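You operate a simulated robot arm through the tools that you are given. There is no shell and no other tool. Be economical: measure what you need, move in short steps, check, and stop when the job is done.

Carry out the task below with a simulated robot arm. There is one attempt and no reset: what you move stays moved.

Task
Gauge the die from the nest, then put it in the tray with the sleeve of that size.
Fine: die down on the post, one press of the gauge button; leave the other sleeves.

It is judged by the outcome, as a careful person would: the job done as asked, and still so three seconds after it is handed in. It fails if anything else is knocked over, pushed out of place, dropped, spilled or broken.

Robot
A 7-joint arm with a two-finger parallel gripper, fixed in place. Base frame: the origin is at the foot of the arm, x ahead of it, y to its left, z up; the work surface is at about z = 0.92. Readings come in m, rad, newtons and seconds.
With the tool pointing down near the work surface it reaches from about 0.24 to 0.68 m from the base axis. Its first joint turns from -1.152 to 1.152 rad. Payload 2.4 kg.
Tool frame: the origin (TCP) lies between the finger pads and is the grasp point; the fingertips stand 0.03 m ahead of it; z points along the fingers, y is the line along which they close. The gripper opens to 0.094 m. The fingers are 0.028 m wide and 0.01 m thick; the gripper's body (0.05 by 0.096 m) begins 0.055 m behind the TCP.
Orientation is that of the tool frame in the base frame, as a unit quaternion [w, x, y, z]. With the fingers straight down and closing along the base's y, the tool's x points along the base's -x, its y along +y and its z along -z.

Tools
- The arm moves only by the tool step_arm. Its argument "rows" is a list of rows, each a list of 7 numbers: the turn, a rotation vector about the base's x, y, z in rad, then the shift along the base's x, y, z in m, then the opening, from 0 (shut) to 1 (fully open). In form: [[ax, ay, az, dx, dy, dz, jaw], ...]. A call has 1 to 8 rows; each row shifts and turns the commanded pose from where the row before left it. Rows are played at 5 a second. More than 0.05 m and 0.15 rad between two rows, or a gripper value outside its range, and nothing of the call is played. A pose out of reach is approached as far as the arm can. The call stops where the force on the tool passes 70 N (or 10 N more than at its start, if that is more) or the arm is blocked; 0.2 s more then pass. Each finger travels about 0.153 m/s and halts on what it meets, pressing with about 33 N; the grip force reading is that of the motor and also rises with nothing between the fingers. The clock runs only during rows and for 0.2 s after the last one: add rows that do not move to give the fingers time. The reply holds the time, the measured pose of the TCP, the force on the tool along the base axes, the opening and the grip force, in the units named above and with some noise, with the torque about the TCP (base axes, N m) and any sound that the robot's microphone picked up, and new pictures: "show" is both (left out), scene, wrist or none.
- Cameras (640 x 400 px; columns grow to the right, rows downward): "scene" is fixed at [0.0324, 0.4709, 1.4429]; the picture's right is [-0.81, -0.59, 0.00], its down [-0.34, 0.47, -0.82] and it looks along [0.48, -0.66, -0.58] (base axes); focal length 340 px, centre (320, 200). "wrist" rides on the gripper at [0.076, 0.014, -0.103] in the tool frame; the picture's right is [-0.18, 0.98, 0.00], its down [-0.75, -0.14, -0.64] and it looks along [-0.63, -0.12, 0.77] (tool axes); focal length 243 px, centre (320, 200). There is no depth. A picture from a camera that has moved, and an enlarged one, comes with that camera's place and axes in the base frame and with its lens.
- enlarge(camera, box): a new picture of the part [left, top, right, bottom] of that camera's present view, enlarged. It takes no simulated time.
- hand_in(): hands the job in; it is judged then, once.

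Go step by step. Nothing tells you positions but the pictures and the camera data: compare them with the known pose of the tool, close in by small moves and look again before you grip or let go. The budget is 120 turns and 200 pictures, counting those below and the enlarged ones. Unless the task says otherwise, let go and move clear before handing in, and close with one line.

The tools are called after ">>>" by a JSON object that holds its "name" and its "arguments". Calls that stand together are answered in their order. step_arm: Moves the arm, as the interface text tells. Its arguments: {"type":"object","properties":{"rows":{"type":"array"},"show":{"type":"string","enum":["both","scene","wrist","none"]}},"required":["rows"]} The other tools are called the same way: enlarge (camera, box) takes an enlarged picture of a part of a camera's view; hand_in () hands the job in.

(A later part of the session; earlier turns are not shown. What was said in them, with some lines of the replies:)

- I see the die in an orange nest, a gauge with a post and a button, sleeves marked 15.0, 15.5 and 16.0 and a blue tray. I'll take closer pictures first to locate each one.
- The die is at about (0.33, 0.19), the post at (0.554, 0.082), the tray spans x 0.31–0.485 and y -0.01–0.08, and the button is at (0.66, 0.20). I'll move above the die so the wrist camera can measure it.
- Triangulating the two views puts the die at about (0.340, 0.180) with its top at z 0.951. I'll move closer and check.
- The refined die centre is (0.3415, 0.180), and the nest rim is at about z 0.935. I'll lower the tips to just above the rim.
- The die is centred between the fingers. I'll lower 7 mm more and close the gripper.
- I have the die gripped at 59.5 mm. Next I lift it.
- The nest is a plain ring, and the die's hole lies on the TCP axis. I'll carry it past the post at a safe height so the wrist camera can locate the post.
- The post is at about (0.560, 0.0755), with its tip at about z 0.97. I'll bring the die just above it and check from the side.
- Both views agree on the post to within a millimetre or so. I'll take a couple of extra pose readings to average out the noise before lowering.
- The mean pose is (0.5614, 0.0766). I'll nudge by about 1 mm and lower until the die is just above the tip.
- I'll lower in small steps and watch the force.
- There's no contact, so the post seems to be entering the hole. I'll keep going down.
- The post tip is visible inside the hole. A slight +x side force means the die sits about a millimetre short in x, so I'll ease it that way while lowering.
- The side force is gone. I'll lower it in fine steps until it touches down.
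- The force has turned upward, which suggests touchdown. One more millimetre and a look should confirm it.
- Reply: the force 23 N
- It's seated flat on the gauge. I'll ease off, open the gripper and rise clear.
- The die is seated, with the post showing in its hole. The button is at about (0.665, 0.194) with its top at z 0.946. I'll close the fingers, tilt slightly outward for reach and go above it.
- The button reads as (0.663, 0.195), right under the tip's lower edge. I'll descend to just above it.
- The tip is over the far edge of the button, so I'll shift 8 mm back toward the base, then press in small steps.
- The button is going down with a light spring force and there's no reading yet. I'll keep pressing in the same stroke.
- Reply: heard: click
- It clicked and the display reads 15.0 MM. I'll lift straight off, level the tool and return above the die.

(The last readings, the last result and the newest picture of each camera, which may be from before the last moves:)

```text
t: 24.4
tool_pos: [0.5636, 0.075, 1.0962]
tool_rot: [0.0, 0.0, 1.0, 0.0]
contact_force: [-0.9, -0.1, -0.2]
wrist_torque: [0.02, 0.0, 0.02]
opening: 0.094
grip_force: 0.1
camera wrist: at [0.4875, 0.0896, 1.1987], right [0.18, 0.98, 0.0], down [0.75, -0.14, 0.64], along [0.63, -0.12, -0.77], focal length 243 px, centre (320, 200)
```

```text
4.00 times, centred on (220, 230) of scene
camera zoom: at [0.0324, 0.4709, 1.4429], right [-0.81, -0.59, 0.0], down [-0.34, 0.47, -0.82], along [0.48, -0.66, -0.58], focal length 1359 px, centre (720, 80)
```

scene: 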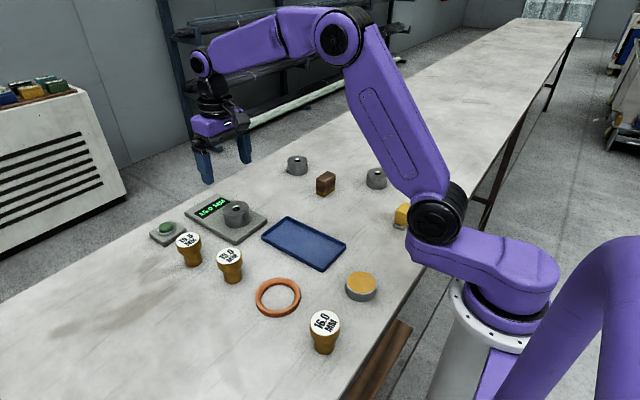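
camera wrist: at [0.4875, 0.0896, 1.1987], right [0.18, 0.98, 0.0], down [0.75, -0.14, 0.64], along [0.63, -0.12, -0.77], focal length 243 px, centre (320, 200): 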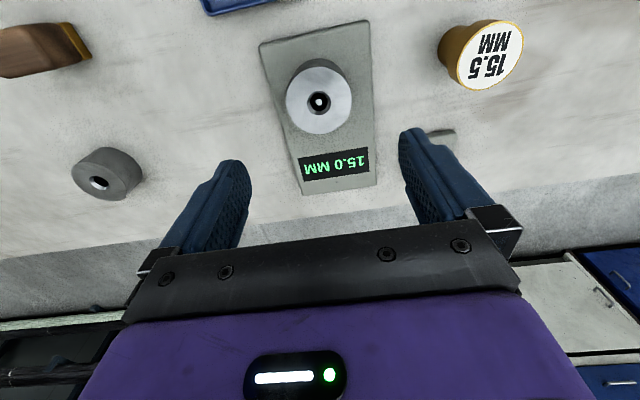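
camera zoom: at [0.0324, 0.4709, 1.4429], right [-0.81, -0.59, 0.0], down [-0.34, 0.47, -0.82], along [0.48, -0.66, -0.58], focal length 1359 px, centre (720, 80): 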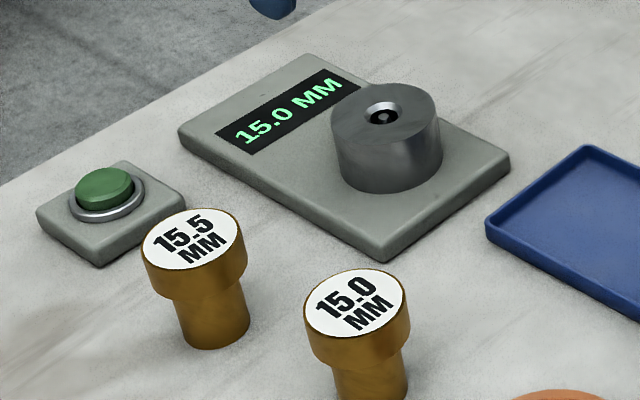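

Everything is in place, so I'll regrip the die, slightly deeper this time.

>>> {"name": "step_arm", "arguments": {"rows": [[0, 0, 0, -0.002, 0, -0.035, 1], [0, 0, 0, 0, 0, -0.035, 1], [0, 0, 0, 0, 0, -0.03, 1], [0, 0, 0, 0, 0, -0.016, 1], [0, 0, 0, 0, 0, 0, 1], [0, 0, 0, 0, 0, 0, 0.65], [0, 0, 0, 0, 0, 0, 0.4], [0, 0, 0, 0, 0, 0, 0.4]], "show": "wrist"}}

```text
t: 26.2
tool_pos: [0.5604, 0.0782, 0.9822]
tool_rot: [0.0, 0.0, 1.0, 0.0]
contact_force: [0.0, -1.9, 0.8]
wrist_torque: [0.02, -0.08, -0.03]
opening: 0.0597
grip_force: 32.2
camera wrist: at [0.4844, 0.0917, 1.0841], right [0.18, 0.98, 0.0], down [0.75, -0.14, 0.64], along [0.63, -0.12, -0.77], focal length 243 px, centre (320, 200)
```

wrist: 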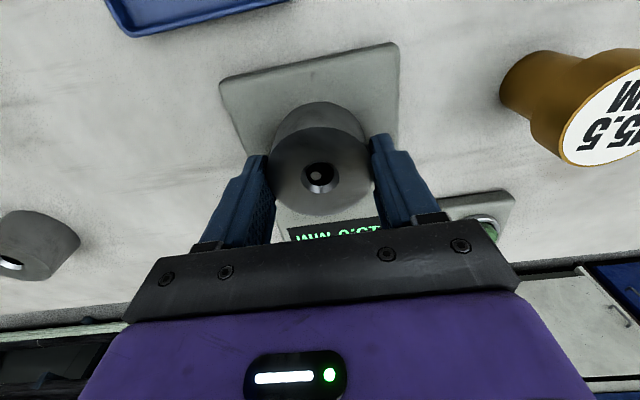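

I have it gripped again and will lift straight off the post.

>>> {"name": "step_arm", "arguments": {"rows": [[0, 0, 0, 0, 0, 0.01, 0.4], [0, 0, 0, 0, 0, 0.01, 0.4], [0, 0, 0, 0, 0, 0.015, 0.4], [0, 0, 0, 0, 0, 0.025, 0.4], [0, 0, 0, 0, 0, 0.03, 0.4], [0, 0, 0, 0, 0, 0.02, 0.4], [0, 0, 0, 0, 0, 0, 0.4]], "show": "scene"}}

>>> {"name": "enlarge", "arguments": {"camera": "scene", "box": [230, 190, 390, 290]}}

```text
t: 27.8
tool_pos: [0.5586, 0.0758, 1.0905]
tool_rot: [0.0, 0.001, 1.0, 0.001]
contact_force: [-0.9, -0.4, -3.7]
wrist_torque: [-0.03, -0.02, 0.01]
opening: 0.0592
grip_force: 33.1
```

scene: 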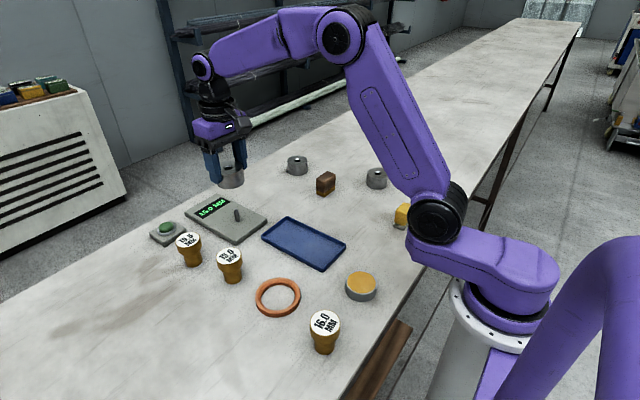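

```text
4.00 times, centred on (310, 240) of scene
camera zoom: at [0.0325, 0.4709, 1.4429], right [-0.81, -0.59, 0.0], down [-0.34, 0.47, -0.82], along [0.48, -0.66, -0.58], focal length 1359 px, centre (360, 40)
```

zoom: 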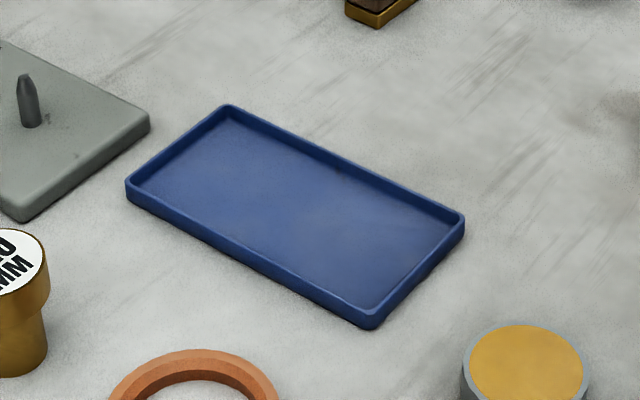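

The tray spans x 0.310–0.480 and y -0.008–0.078. I'll carry the die over its near end, to (0.35, 0.035), leaving room for the sleeve.

>>> {"name": "step_arm", "arguments": {"rows": [[0, 0, 0, -0.0418, -0.0082, 0, 0.4], [0, 0, 0, -0.0418, -0.0082, 0, 0.4], [0, 0, 0, -0.0418, -0.0082, 0, 0.4], [0, 0, 0, -0.0418, -0.0082, 0, 0.4], [0, 0, 0, -0.0418, -0.0082, -0.02, 0.4], [0, 0, 0, 0, 0, -0.04, 0.4], [0, 0, 0, 0, 0, 0, 0.4]], "show": "both"}}

>>> {"name": "enlarge", "arguments": {"camera": "scene", "box": [230, 190, 390, 290]}}

```text
t: 29.4
tool_pos: [0.3528, 0.0338, 1.0303]
tool_rot: [0.0, 0.0, 1.0, 0.0]
contact_force: [-0.1, 0.7, -4.1]
wrist_torque: [0.02, 0.0, -0.03]
opening: 0.0595
grip_force: 32.7
camera wrist: at [0.2764, 0.0491, 1.1326], right [0.18, 0.98, 0.0], down [0.75, -0.14, 0.64], along [0.63, -0.12, -0.77], focal length 243 px, centre (320, 200)
```

scene: 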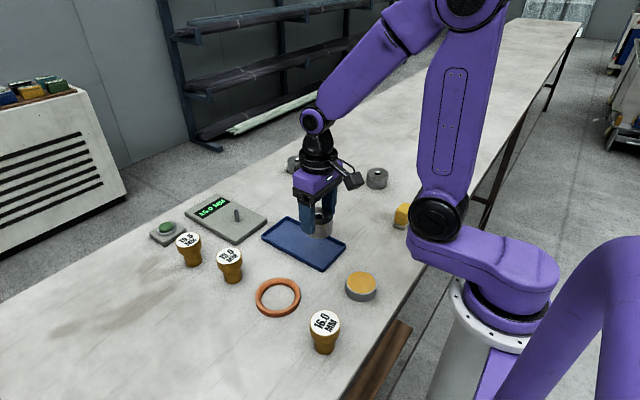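
wrist: 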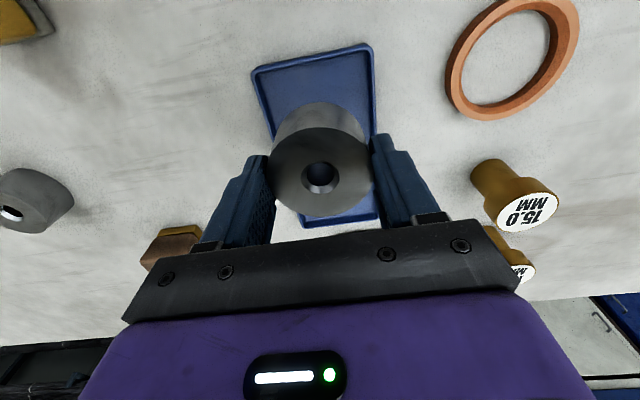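

```text
4.00 times, centred on (310, 240) of scene
camera zoom: at [0.0325, 0.4709, 1.4429], right [-0.81, -0.59, 0.0], down [-0.34, 0.47, -0.82], along [0.48, -0.66, -0.58], focal length 1359 px, centre (360, 40)
```

zoom: 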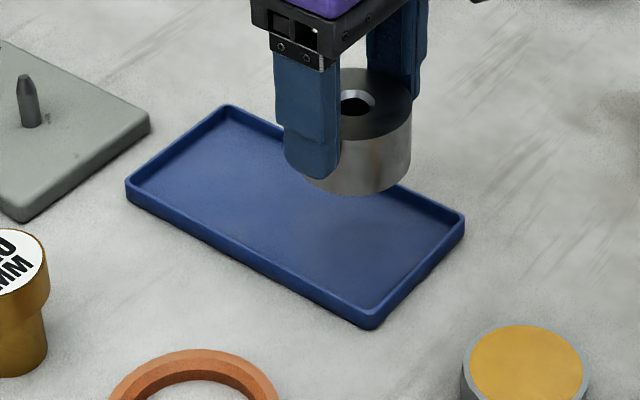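

The tray position is confirmed from both cameras and the die is centred across it. I'll lower it in steps.

>>> {"name": "step_arm", "arguments": {"rows": [[0, 0, 0, 0, 0.0005, -0.02, 0.4], [0, 0, 0, 0, 0, -0.02, 0.4], [0, 0, 0, 0, 0, -0.012, 0.4], [0, 0, 0, 0, 0, 0, 0.4]], "show": "none"}}

>>> {"name": "enlarge", "arguments": {"camera": "scene", "box": [250, 190, 370, 265]}}

```text
t: 30.4
tool_pos: [0.3512, 0.0367, 0.978]
tool_rot: [-0.001, 0.0, 1.0, 0.0]
contact_force: [0.4, -0.3, -4.1]
wrist_torque: [0.02, -0.01, -0.01]
opening: 0.0594
grip_force: 33.1
```

```text
5.33 times, centred on (310, 228) of scene
camera zoom: at [0.0325, 0.4709, 1.4429], right [-0.81, -0.59, 0.0], down [-0.34, 0.47, -0.82], along [0.48, -0.66, -0.58], focal length 1812 px, centre (373, 53)
```

zoom: 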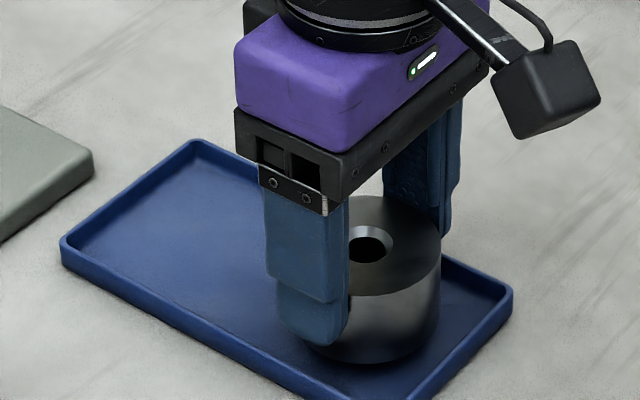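

>>> {"name": "step_arm", "arguments": {"rows": [[0, 0, 0, 0, 0, -0.002, 0.4], [0, 0, 0, 0, 0, -0.002, 0.4], [0, 0, 0, 0, 0, 0, 0.4]], "show": "none"}}

>>> {"name": "step_arm", "arguments": {"rows": [[0, 0, 0, 0, 0, -0.0015, 0.4], [0, 0, 0, 0, 0, 0, 0.4]], "show": "none"}}

```text
t: 31.2
tool_pos: [0.351, 0.0345, 0.9746]
tool_rot: [0.0, 0.0, 1.0, 0.0]
contact_force: [0.7, -0.7, -4.1]
wrist_torque: [-0.01, -0.03, 0.0]
opening: 0.0596
grip_force: 33.1
```

```text
t: 31.8
tool_pos: [0.35, 0.0351, 0.9737]
tool_rot: [0.0, 0.0, 1.0, 0.0]
contact_force: [-0.1, -0.4, -3.7]
wrist_torque: [0.01, 0.01, -0.04]
opening: 0.0597
grip_force: 33.4
```

The die isn't down yet, so I'll keep lowering in small steps.

>>> {"name": "step_arm", "arguments": {"rows": [[0, 0, 0, 0, 0, -0.0015, 0.4], [0, 0, 0, 0, 0, 0, 0.4]], "show": "none"}}

>>> {"name": "step_arm", "arguments": {"rows": [[0, 0, 0, 0, 0, -0.0015, 0.4], [0, 0, 0, 0, 0, 0, 0.4]], "show": "none"}}

```text
t: 32.4
tool_pos: [0.3502, 0.0352, 0.9731]
tool_rot: [0.0, 0.0, 1.0, 0.001]
contact_force: [-0.3, -0.3, -3.6]
wrist_torque: [0.01, 0.0, -0.01]
opening: 0.0597
grip_force: 32.7
```

```text
t: 33.0
tool_pos: [0.3509, 0.0349, 0.9715]
tool_rot: [-0.001, 0.001, 1.0, 0.0]
contact_force: [0.4, 0.0, -3.5]
wrist_torque: [-0.01, 0.01, -0.01]
opening: 0.0594
grip_force: 33.0
```

>>> {"name": "step_arm", "arguments": {"rows": [[0, 0, 0, 0, 0, -0.0015, 0.4], [0, 0, 0, 0, 0, 0, 0.4]], "show": "none"}}

>>> {"name": "enlarge", "arguments": {"camera": "scene", "box": [280, 210, 360, 260]}}

```text
t: 33.6
tool_pos: [0.3506, 0.0345, 0.969]
tool_rot: [-0.001, 0.0, 1.0, -0.001]
contact_force: [-1.0, 0.6, -3.6]
wrist_torque: [0.02, 0.02, 0.03]
opening: 0.0595
grip_force: 33.0
```

```text
8.00 times, centred on (320, 235) of scene
camera zoom: at [0.0325, 0.4709, 1.4429], right [-0.81, -0.59, 0.0], down [-0.34, 0.47, -0.82], along [0.48, -0.66, -0.58], focal length 2718 px, centre (320, -80)
```

zoom: 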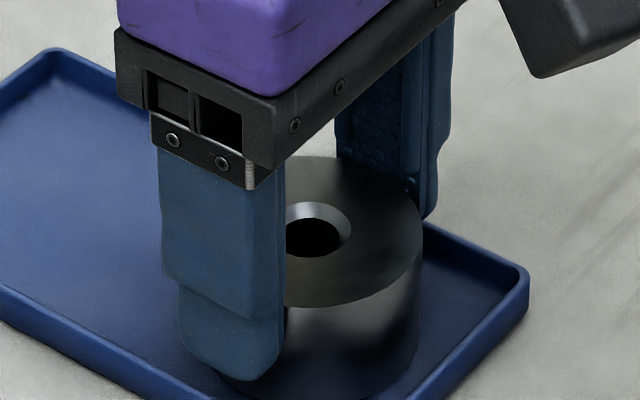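

>>> {"name": "step_arm", "arguments": {"rows": [[0, 0, 0, 0, 0, -0.001, 0.4], [0, 0, 0, 0, 0, 0, 0.4]], "show": "none"}}

>>> {"name": "step_arm", "arguments": {"rows": [[0, 0, 0, 0, 0, -0.001, 0.4], [0, 0, 0, 0, 0, 0, 0.4]], "show": "none"}}

```text
t: 34.2
tool_pos: [0.35, 0.0356, 0.9696]
tool_rot: [0.001, 0.0, 1.0, 0.0]
contact_force: [-7.0, -3.9, 23.1]
wrist_torque: [0.14, 0.19, 0.09]
opening: 0.0596
grip_force: 33.7
```

```text
t: 34.8
tool_pos: [0.3498, 0.0366, 0.969]
tool_rot: [0.0, 0.0, 1.0, -0.001]
contact_force: [-7.1, 3.2, 23.4]
wrist_torque: [-0.2, 0.23, -0.05]
opening: 0.0598
grip_force: 33.0
```

The die has touched down. I'll ease off, open just enough to clear it and rise.

>>> {"name": "step_arm", "arguments": {"rows": [[0, 0, 0, 0, 0, 0.0015, 0.4], [0, 0, 0, 0, 0, 0, 0.65], [0, 0, 0, 0, 0, 0, 0.78], [0, 0, 0, 0, 0, 0, 0.78], [0, 0, 0, 0, 0, 0.02, 0.78], [0, 0, 0, 0, 0, 0.04, 0.78], [0, 0, 0, 0, 0, 0.05, 0.78], [0, 0, 0, 0, 0, 0, 0.78]], "show": "both"}}

>>> {"name": "enlarge", "arguments": {"camera": "scene", "box": [200, 190, 360, 290]}}

```text
t: 36.6
tool_pos: [0.3497, 0.0359, 1.0819]
tool_rot: [0.0, 0.0, 1.0, 0.0]
contact_force: [-0.2, 0.6, -0.6]
wrist_torque: [0.0, 0.01, 0.03]
opening: 0.0736
grip_force: 0.0
camera wrist: at [0.2746, 0.0493, 1.1843], right [0.18, 0.98, 0.0], down [0.75, -0.14, 0.64], along [0.63, -0.12, -0.77], focal length 243 px, centre (320, 200)
```

scene: 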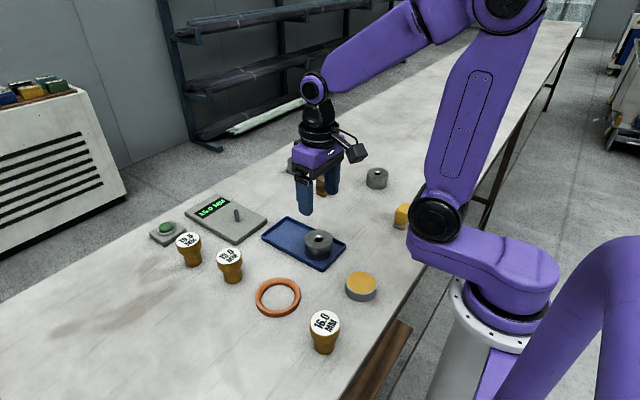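
wrist: 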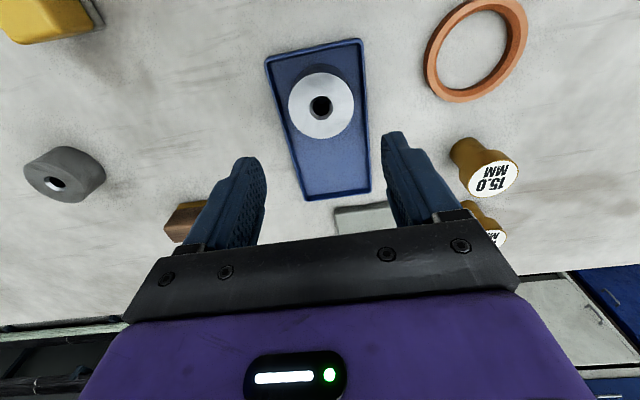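

```text
4.00 times, centred on (280, 240) of scene
camera zoom: at [0.0324, 0.4709, 1.4429], right [-0.81, -0.59, 0.0], down [-0.34, 0.47, -0.82], along [0.48, -0.66, -0.58], focal length 1359 px, centre (480, 40)
```

zoom: 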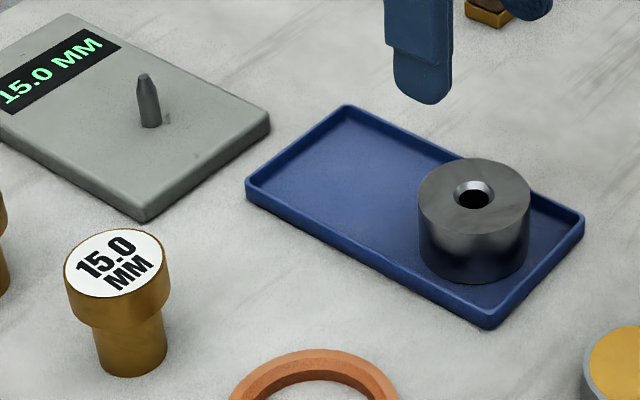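

The die sits flat in the tray. The 15.0 sleeve is next, at about (0.449, 0.195) with its top at z 0.977, so I'll go above it.

>>> {"name": "step_arm", "arguments": {"rows": [[0, 0, 0, 0.0245, 0.0397, 0, 1], [0, 0, 0, 0.0245, 0.0397, 0, 1], [0, 0, 0, 0.0245, 0.0397, 0, 1], [0, 0, 0, 0.0245, 0.0397, 0, 1], [0, 0, 0, 0, 0, -0.02, 1], [0, 0, 0, 0, 0, 0, 1]], "show": "wrist"}}

>>> {"name": "enlarge", "arguments": {"camera": "scene", "box": [160, 190, 320, 290]}}

```text
t: 38.0
tool_pos: [0.4492, 0.1958, 1.06]
tool_rot: [0.0, 0.0, 1.0, 0.001]
contact_force: [-0.2, 0.0, -0.3]
wrist_torque: [-0.02, 0.01, 0.0]
opening: 0.094
grip_force: 0.1
camera wrist: at [0.3731, 0.21, 1.1623], right [0.18, 0.98, 0.0], down [0.75, -0.14, 0.64], along [0.63, -0.12, -0.77], focal length 243 px, centre (320, 200)
```

wrist: 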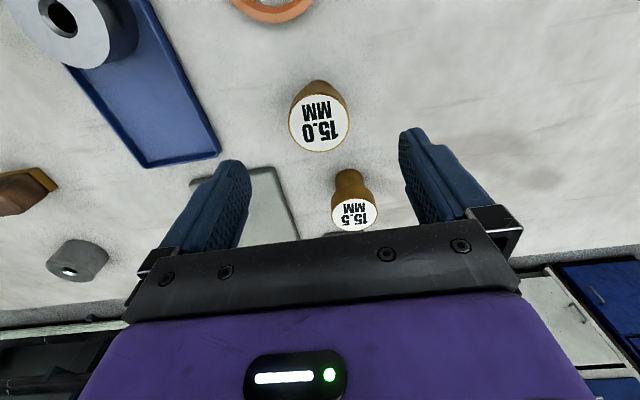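

```text
4.00 times, centred on (240, 240) of scene
camera zoom: at [0.0324, 0.4709, 1.4429], right [-0.81, -0.59, 0.0], down [-0.34, 0.47, -0.82], along [0.48, -0.66, -0.58], focal length 1359 px, centre (640, 40)
```

zoom: 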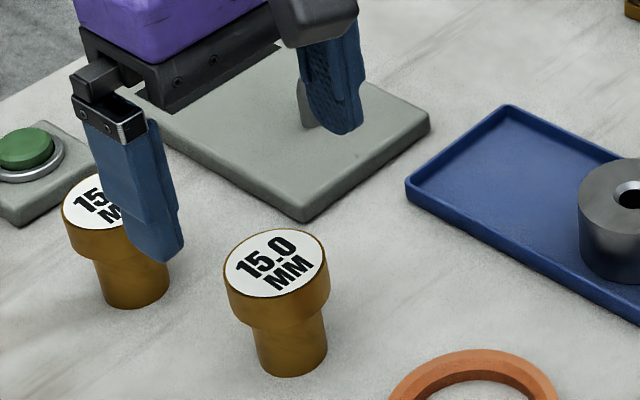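

The sleeve is at (0.447, 0.195), centred in the jaws. I'll descend around its head.

>>> {"name": "step_arm", "arguments": {"rows": [[0, 0, 0, -0.002, -0.0005, -0.03, 1], [0, 0, 0, 0, 0, -0.03, 1], [0, 0, 0, 0, 0, -0.02, 1], [0, 0, 0, 0, 0, 0, 1]], "show": "wrist"}}

>>> {"name": "enlarge", "arguments": {"camera": "scene", "box": [160, 190, 320, 290]}}

```text
t: 39.0
tool_pos: [0.4469, 0.1941, 0.9804]
tool_rot: [0.001, -0.001, 1.0, 0.0]
contact_force: [-0.2, 0.3, 0.3]
wrist_torque: [-0.01, 0.0, 0.01]
opening: 0.0941
grip_force: 0.0
camera wrist: at [0.3709, 0.2084, 1.0829], right [0.18, 0.98, 0.0], down [0.75, -0.14, 0.64], along [0.63, -0.12, -0.77], focal length 243 px, centre (320, 200)
```

wrist: 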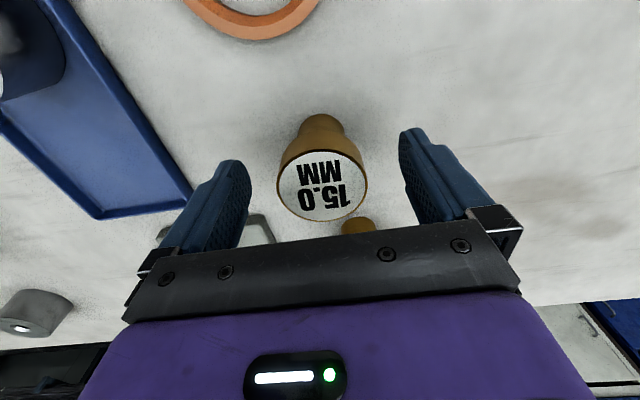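

```text
4.00 times, centred on (240, 240) of scene
camera zoom: at [0.0324, 0.4709, 1.4429], right [-0.81, -0.59, 0.0], down [-0.34, 0.47, -0.82], along [0.48, -0.66, -0.58], focal length 1359 px, centre (640, 40)
```

zoom: 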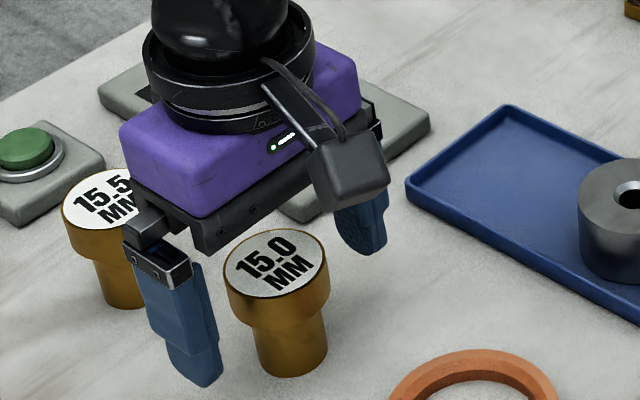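

It's centred. I'll lower 10 mm more and close on the head.

>>> {"name": "step_arm", "arguments": {"rows": [[0, 0, 0, 0, 0.0005, -0.011, 1], [0, 0, 0, 0, 0, 0, 1], [0, 0, 0, 0, 0, 0, 0.75], [0, 0, 0, 0, 0, 0, 0.6], [0, 0, 0, 0, 0, 0, 0.5], [0, 0, 0, 0, 0, 0, 0.3], [0, 0, 0, 0, 0, 0, 0.3]], "show": "wrist"}}

>>> {"name": "enlarge", "arguments": {"camera": "scene", "box": [160, 190, 320, 290]}}

```text
t: 40.6
tool_pos: [0.4467, 0.1946, 0.9687]
tool_rot: [0.0, -0.001, 1.0, 0.0]
contact_force: [-1.1, -1.0, 0.1]
wrist_torque: [-0.04, 0.0, 0.01]
opening: 0.0474
grip_force: 33.1
camera wrist: at [0.3716, 0.2097, 1.072], right [0.18, 0.98, 0.0], down [0.75, -0.14, 0.64], along [0.63, -0.12, -0.77], focal length 243 px, centre (320, 200)
```

wrist: 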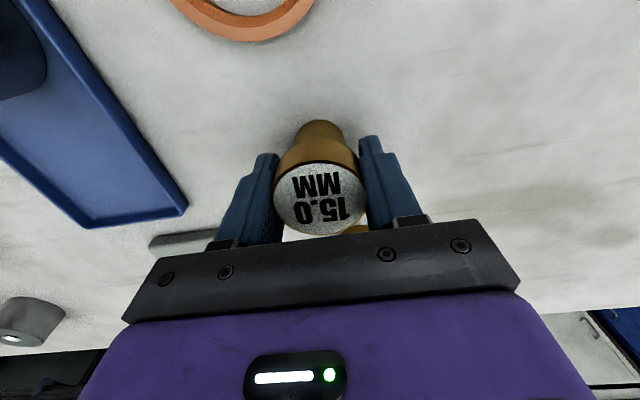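

```text
4.00 times, centred on (240, 240) of scene
camera zoom: at [0.0324, 0.4709, 1.443], right [-0.81, -0.59, 0.0], down [-0.34, 0.47, -0.82], along [0.48, -0.66, -0.58], focal length 1359 px, centre (640, 40)
```

zoom: 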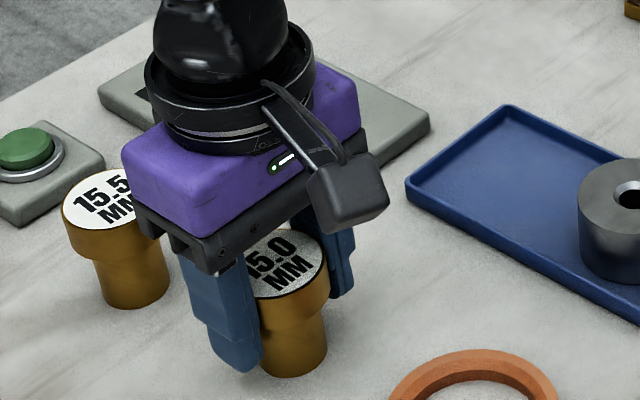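

The sleeve is held. I'll lift it and carry it over the free end of the tray.

>>> {"name": "step_arm", "arguments": {"rows": [[0, 0, 0, 0, 0, 0.015, 0.3], [0, 0, 0, 0, 0, 0.035, 0.3], [0, 0, 0, 0, 0, 0.04, 0.3], [0, 0, 0, -0.0037, -0.0399, 0, 0.3], [0, 0, 0, -0.0037, -0.0399, 0, 0.3], [0, 0, 0, -0.0037, -0.0399, 0, 0.3], [0, 0, 0, -0.0037, -0.0399, 0, 0.3], [0, 0, 0, 0, 0, 0, 0.3]], "show": "both"}}

>>> {"name": "enlarge", "arguments": {"camera": "scene", "box": [220, 170, 380, 270]}}

```text
t: 42.4
tool_pos: [0.4342, 0.0362, 1.0585]
tool_rot: [0.001, 0.0, 1.0, 0.0]
contact_force: [0.0, 1.3, -1.8]
wrist_torque: [-0.02, 0.0, -0.01]
opening: 0.0476
grip_force: 32.4
camera wrist: at [0.3588, 0.0511, 1.1617], right [0.18, 0.98, 0.0], down [0.75, -0.14, 0.64], along [0.63, -0.12, -0.77], focal length 243 px, centre (320, 200)
```

scene: 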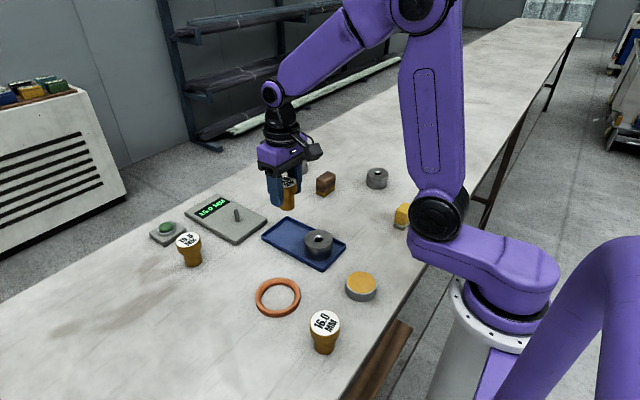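
wrist: 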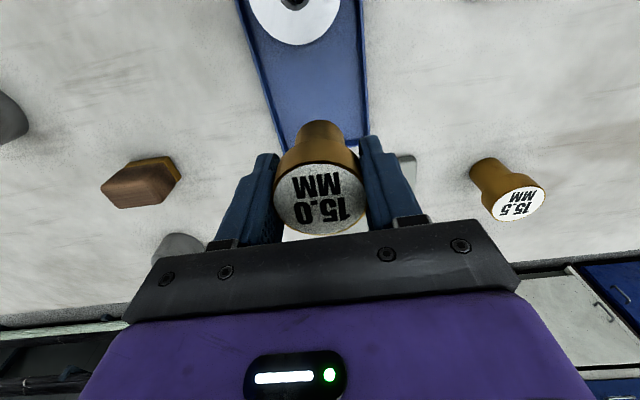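

```text
4.00 times, centred on (300, 220) of scene
camera zoom: at [0.0325, 0.4709, 1.4429], right [-0.81, -0.59, 0.0], down [-0.34, 0.47, -0.82], along [0.48, -0.66, -0.58], focal length 1359 px, centre (400, 120)
```

zoom: 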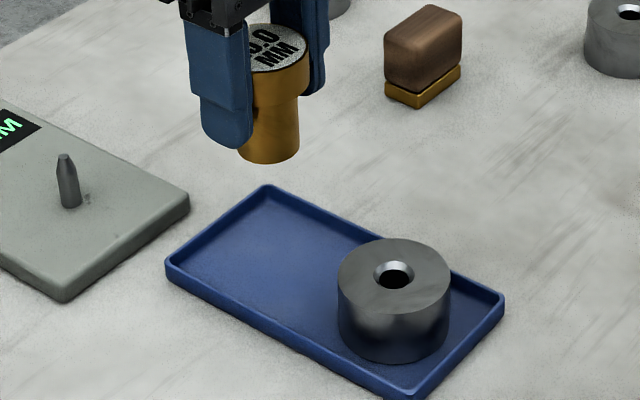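

The sleeve is over the free end of the tray and clear of the die. I'll lower it.

>>> {"name": "step_arm", "arguments": {"rows": [[0, 0, 0, -0.001, -0.001, -0.03, 0.3], [0, 0, 0, 0, 0, -0.03, 0.3], [0, 0, 0, 0, 0, -0.015, 0.3], [0, 0, 0, 0, 0, 0, 0.3]], "show": "none"}}

>>> {"name": "enlarge", "arguments": {"camera": "scene", "box": [230, 180, 350, 255]}}

```text
t: 43.4
tool_pos: [0.4315, 0.0352, 0.985]
tool_rot: [-0.001, 0.0, 1.0, 0.0]
contact_force: [0.1, 0.4, -3.1]
wrist_torque: [-0.02, 0.0, 0.0]
opening: 0.0472
grip_force: 33.7
```

```text
5.33 times, centred on (290, 218) of scene
camera zoom: at [0.0325, 0.4709, 1.4429], right [-0.81, -0.59, 0.0], down [-0.34, 0.47, -0.82], along [0.48, -0.66, -0.58], focal length 1812 px, centre (480, 107)
```

zoom: 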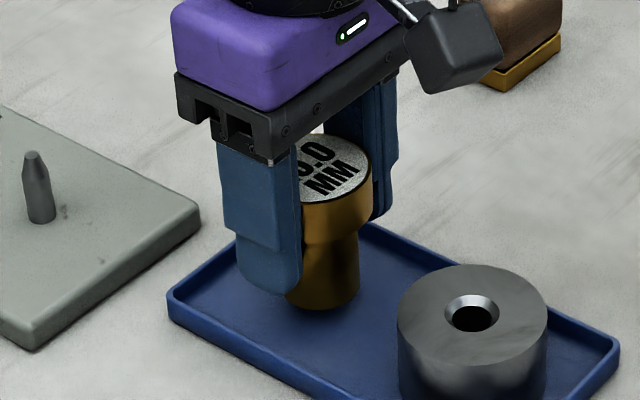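

>>> {"name": "step_arm", "arguments": {"rows": [[0, 0, 0, 0, 0, -0.004, 0.3], [0, 0, 0, 0, 0, -0.003, 0.3], [0, 0, 0, 0, 0, 0, 0.3]], "show": "none"}}

>>> {"name": "step_arm", "arguments": {"rows": [[0, 0, 0, 0, 0, -0.0015, 0.3], [0, 0, 0, 0, 0, 0, 0.3]], "show": "none"}}

>>> {"name": "step_arm", "arguments": {"rows": [[0, 0, 0, 0, 0, -0.001, 0.3], [0, 0, 0, 0, 0, 0, 0.3]], "show": "none"}}

```text
t: 44.2
tool_pos: [0.4309, 0.0366, 0.9764]
tool_rot: [0.0, 0.0, 1.0, -0.001]
contact_force: [-0.2, -0.5, -3.7]
wrist_torque: [-0.04, 0.01, 0.02]
opening: 0.0474
grip_force: 32.9
```

```text
t: 44.8
tool_pos: [0.4311, 0.0357, 0.9748]
tool_rot: [0.0, 0.0, 1.0, 0.0]
contact_force: [-0.5, 0.1, -2.8]
wrist_torque: [-0.01, 0.01, -0.02]
opening: 0.0471
grip_force: 32.7
```

```text
t: 45.4
tool_pos: [0.4309, 0.0334, 0.9739]
tool_rot: [0.001, 0.0, 1.0, 0.0]
contact_force: [-0.6, -1.1, -3.4]
wrist_torque: [0.04, 0.04, -0.01]
opening: 0.0474
grip_force: 32.8
```

>>> {"name": "step_arm", "arguments": {"rows": [[0, 0, 0, 0, 0, -0.001, 0.3], [0, 0, 0, 0, 0, 0, 0.3]], "show": "none"}}

>>> {"name": "step_arm", "arguments": {"rows": [[0, 0, 0, 0, 0, -0.001, 0.3], [0, 0, 0, 0, 0, 0, 0.3]], "show": "none"}}

```text
t: 46.0
tool_pos: [0.43, 0.0345, 0.9733]
tool_rot: [0.001, 0.0, 1.0, 0.0]
contact_force: [-5.7, 1.6, 22.5]
wrist_torque: [0.21, 0.22, 0.12]
opening: 0.0476
grip_force: 32.9
```

```text
t: 46.6
tool_pos: [0.4309, 0.034, 0.9722]
tool_rot: [0.001, 0.0, 1.0, 0.0]
contact_force: [-2.8, 2.2, 20.8]
wrist_torque: [0.16, -0.05, 0.07]
opening: 0.0473
grip_force: 33.2
```

The sleeve has landed. I'll ease off, open and rise clear.

>>> {"name": "step_arm", "arguments": {"rows": [[0, 0, 0, 0, 0, 0.0015, 0.3], [0, 0, 0, 0, 0, 0, 0.55], [0, 0, 0, 0, 0, 0, 0.72], [0, 0, 0, 0, 0, 0, 0.72], [0, 0, 0, 0, 0, 0.02, 0.72], [0, 0, 0, 0, 0, 0.04, 0.72], [0, 0, 0, 0, 0, 0.05, 0.72], [0, 0, 0, 0, 0, 0.04, 0.72]], "show": "both"}}

>>> {"name": "enlarge", "arguments": {"camera": "scene", "box": [220, 170, 380, 270]}}

```text
t: 48.4
tool_pos: [0.4291, 0.0369, 1.1251]
tool_rot: [-0.001, -0.001, 1.0, 0.0]
contact_force: [-0.5, 0.2, -0.7]
wrist_torque: [-0.01, 0.01, 0.0]
opening: 0.0676
grip_force: 0.1
camera wrist: at [0.3534, 0.0512, 1.2267], right [0.18, 0.98, 0.0], down [0.75, -0.14, 0.64], along [0.63, -0.12, -0.77], focal length 243 px, centre (320, 200)
```

scene: 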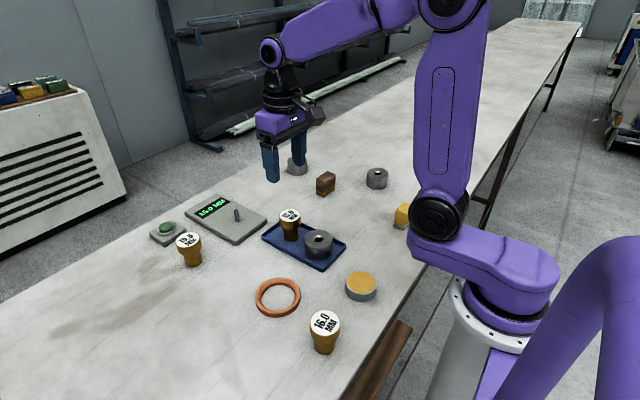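
wrist: 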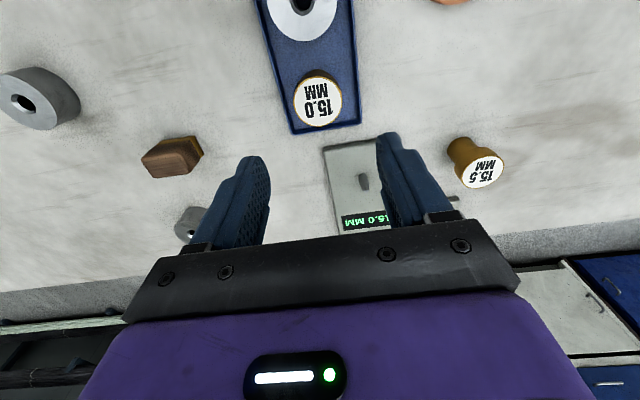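

```text
4.00 times, centred on (300, 220) of scene
camera zoom: at [0.0324, 0.4709, 1.4429], right [-0.81, -0.59, 0.0], down [-0.34, 0.47, -0.82], along [0.48, -0.66, -0.58], focal length 1359 px, centre (400, 120)
```

zoom: 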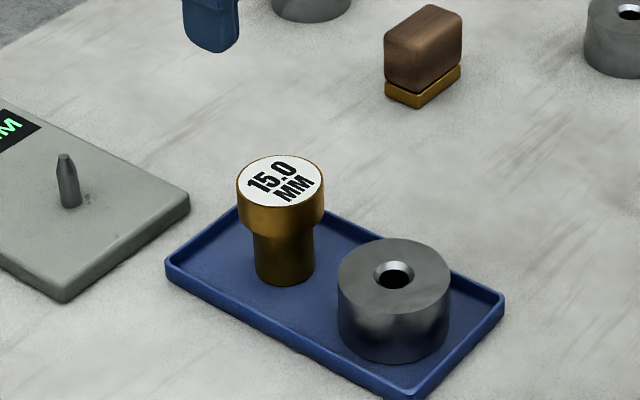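

The die and the 15.0 mm sleeve are both standing in the tray. The other sleeves and items haven't been disturbed and the gripper is clear, so I'm handing in.

>>> {"name": "hand_in", "arguments": {}}

```text
The job is handed in.
```

I gauged the die at 15.0 mm with one press of the button, then put it in the tray with the 15.0 mm sleeve; the other sleeves were left where they stood.
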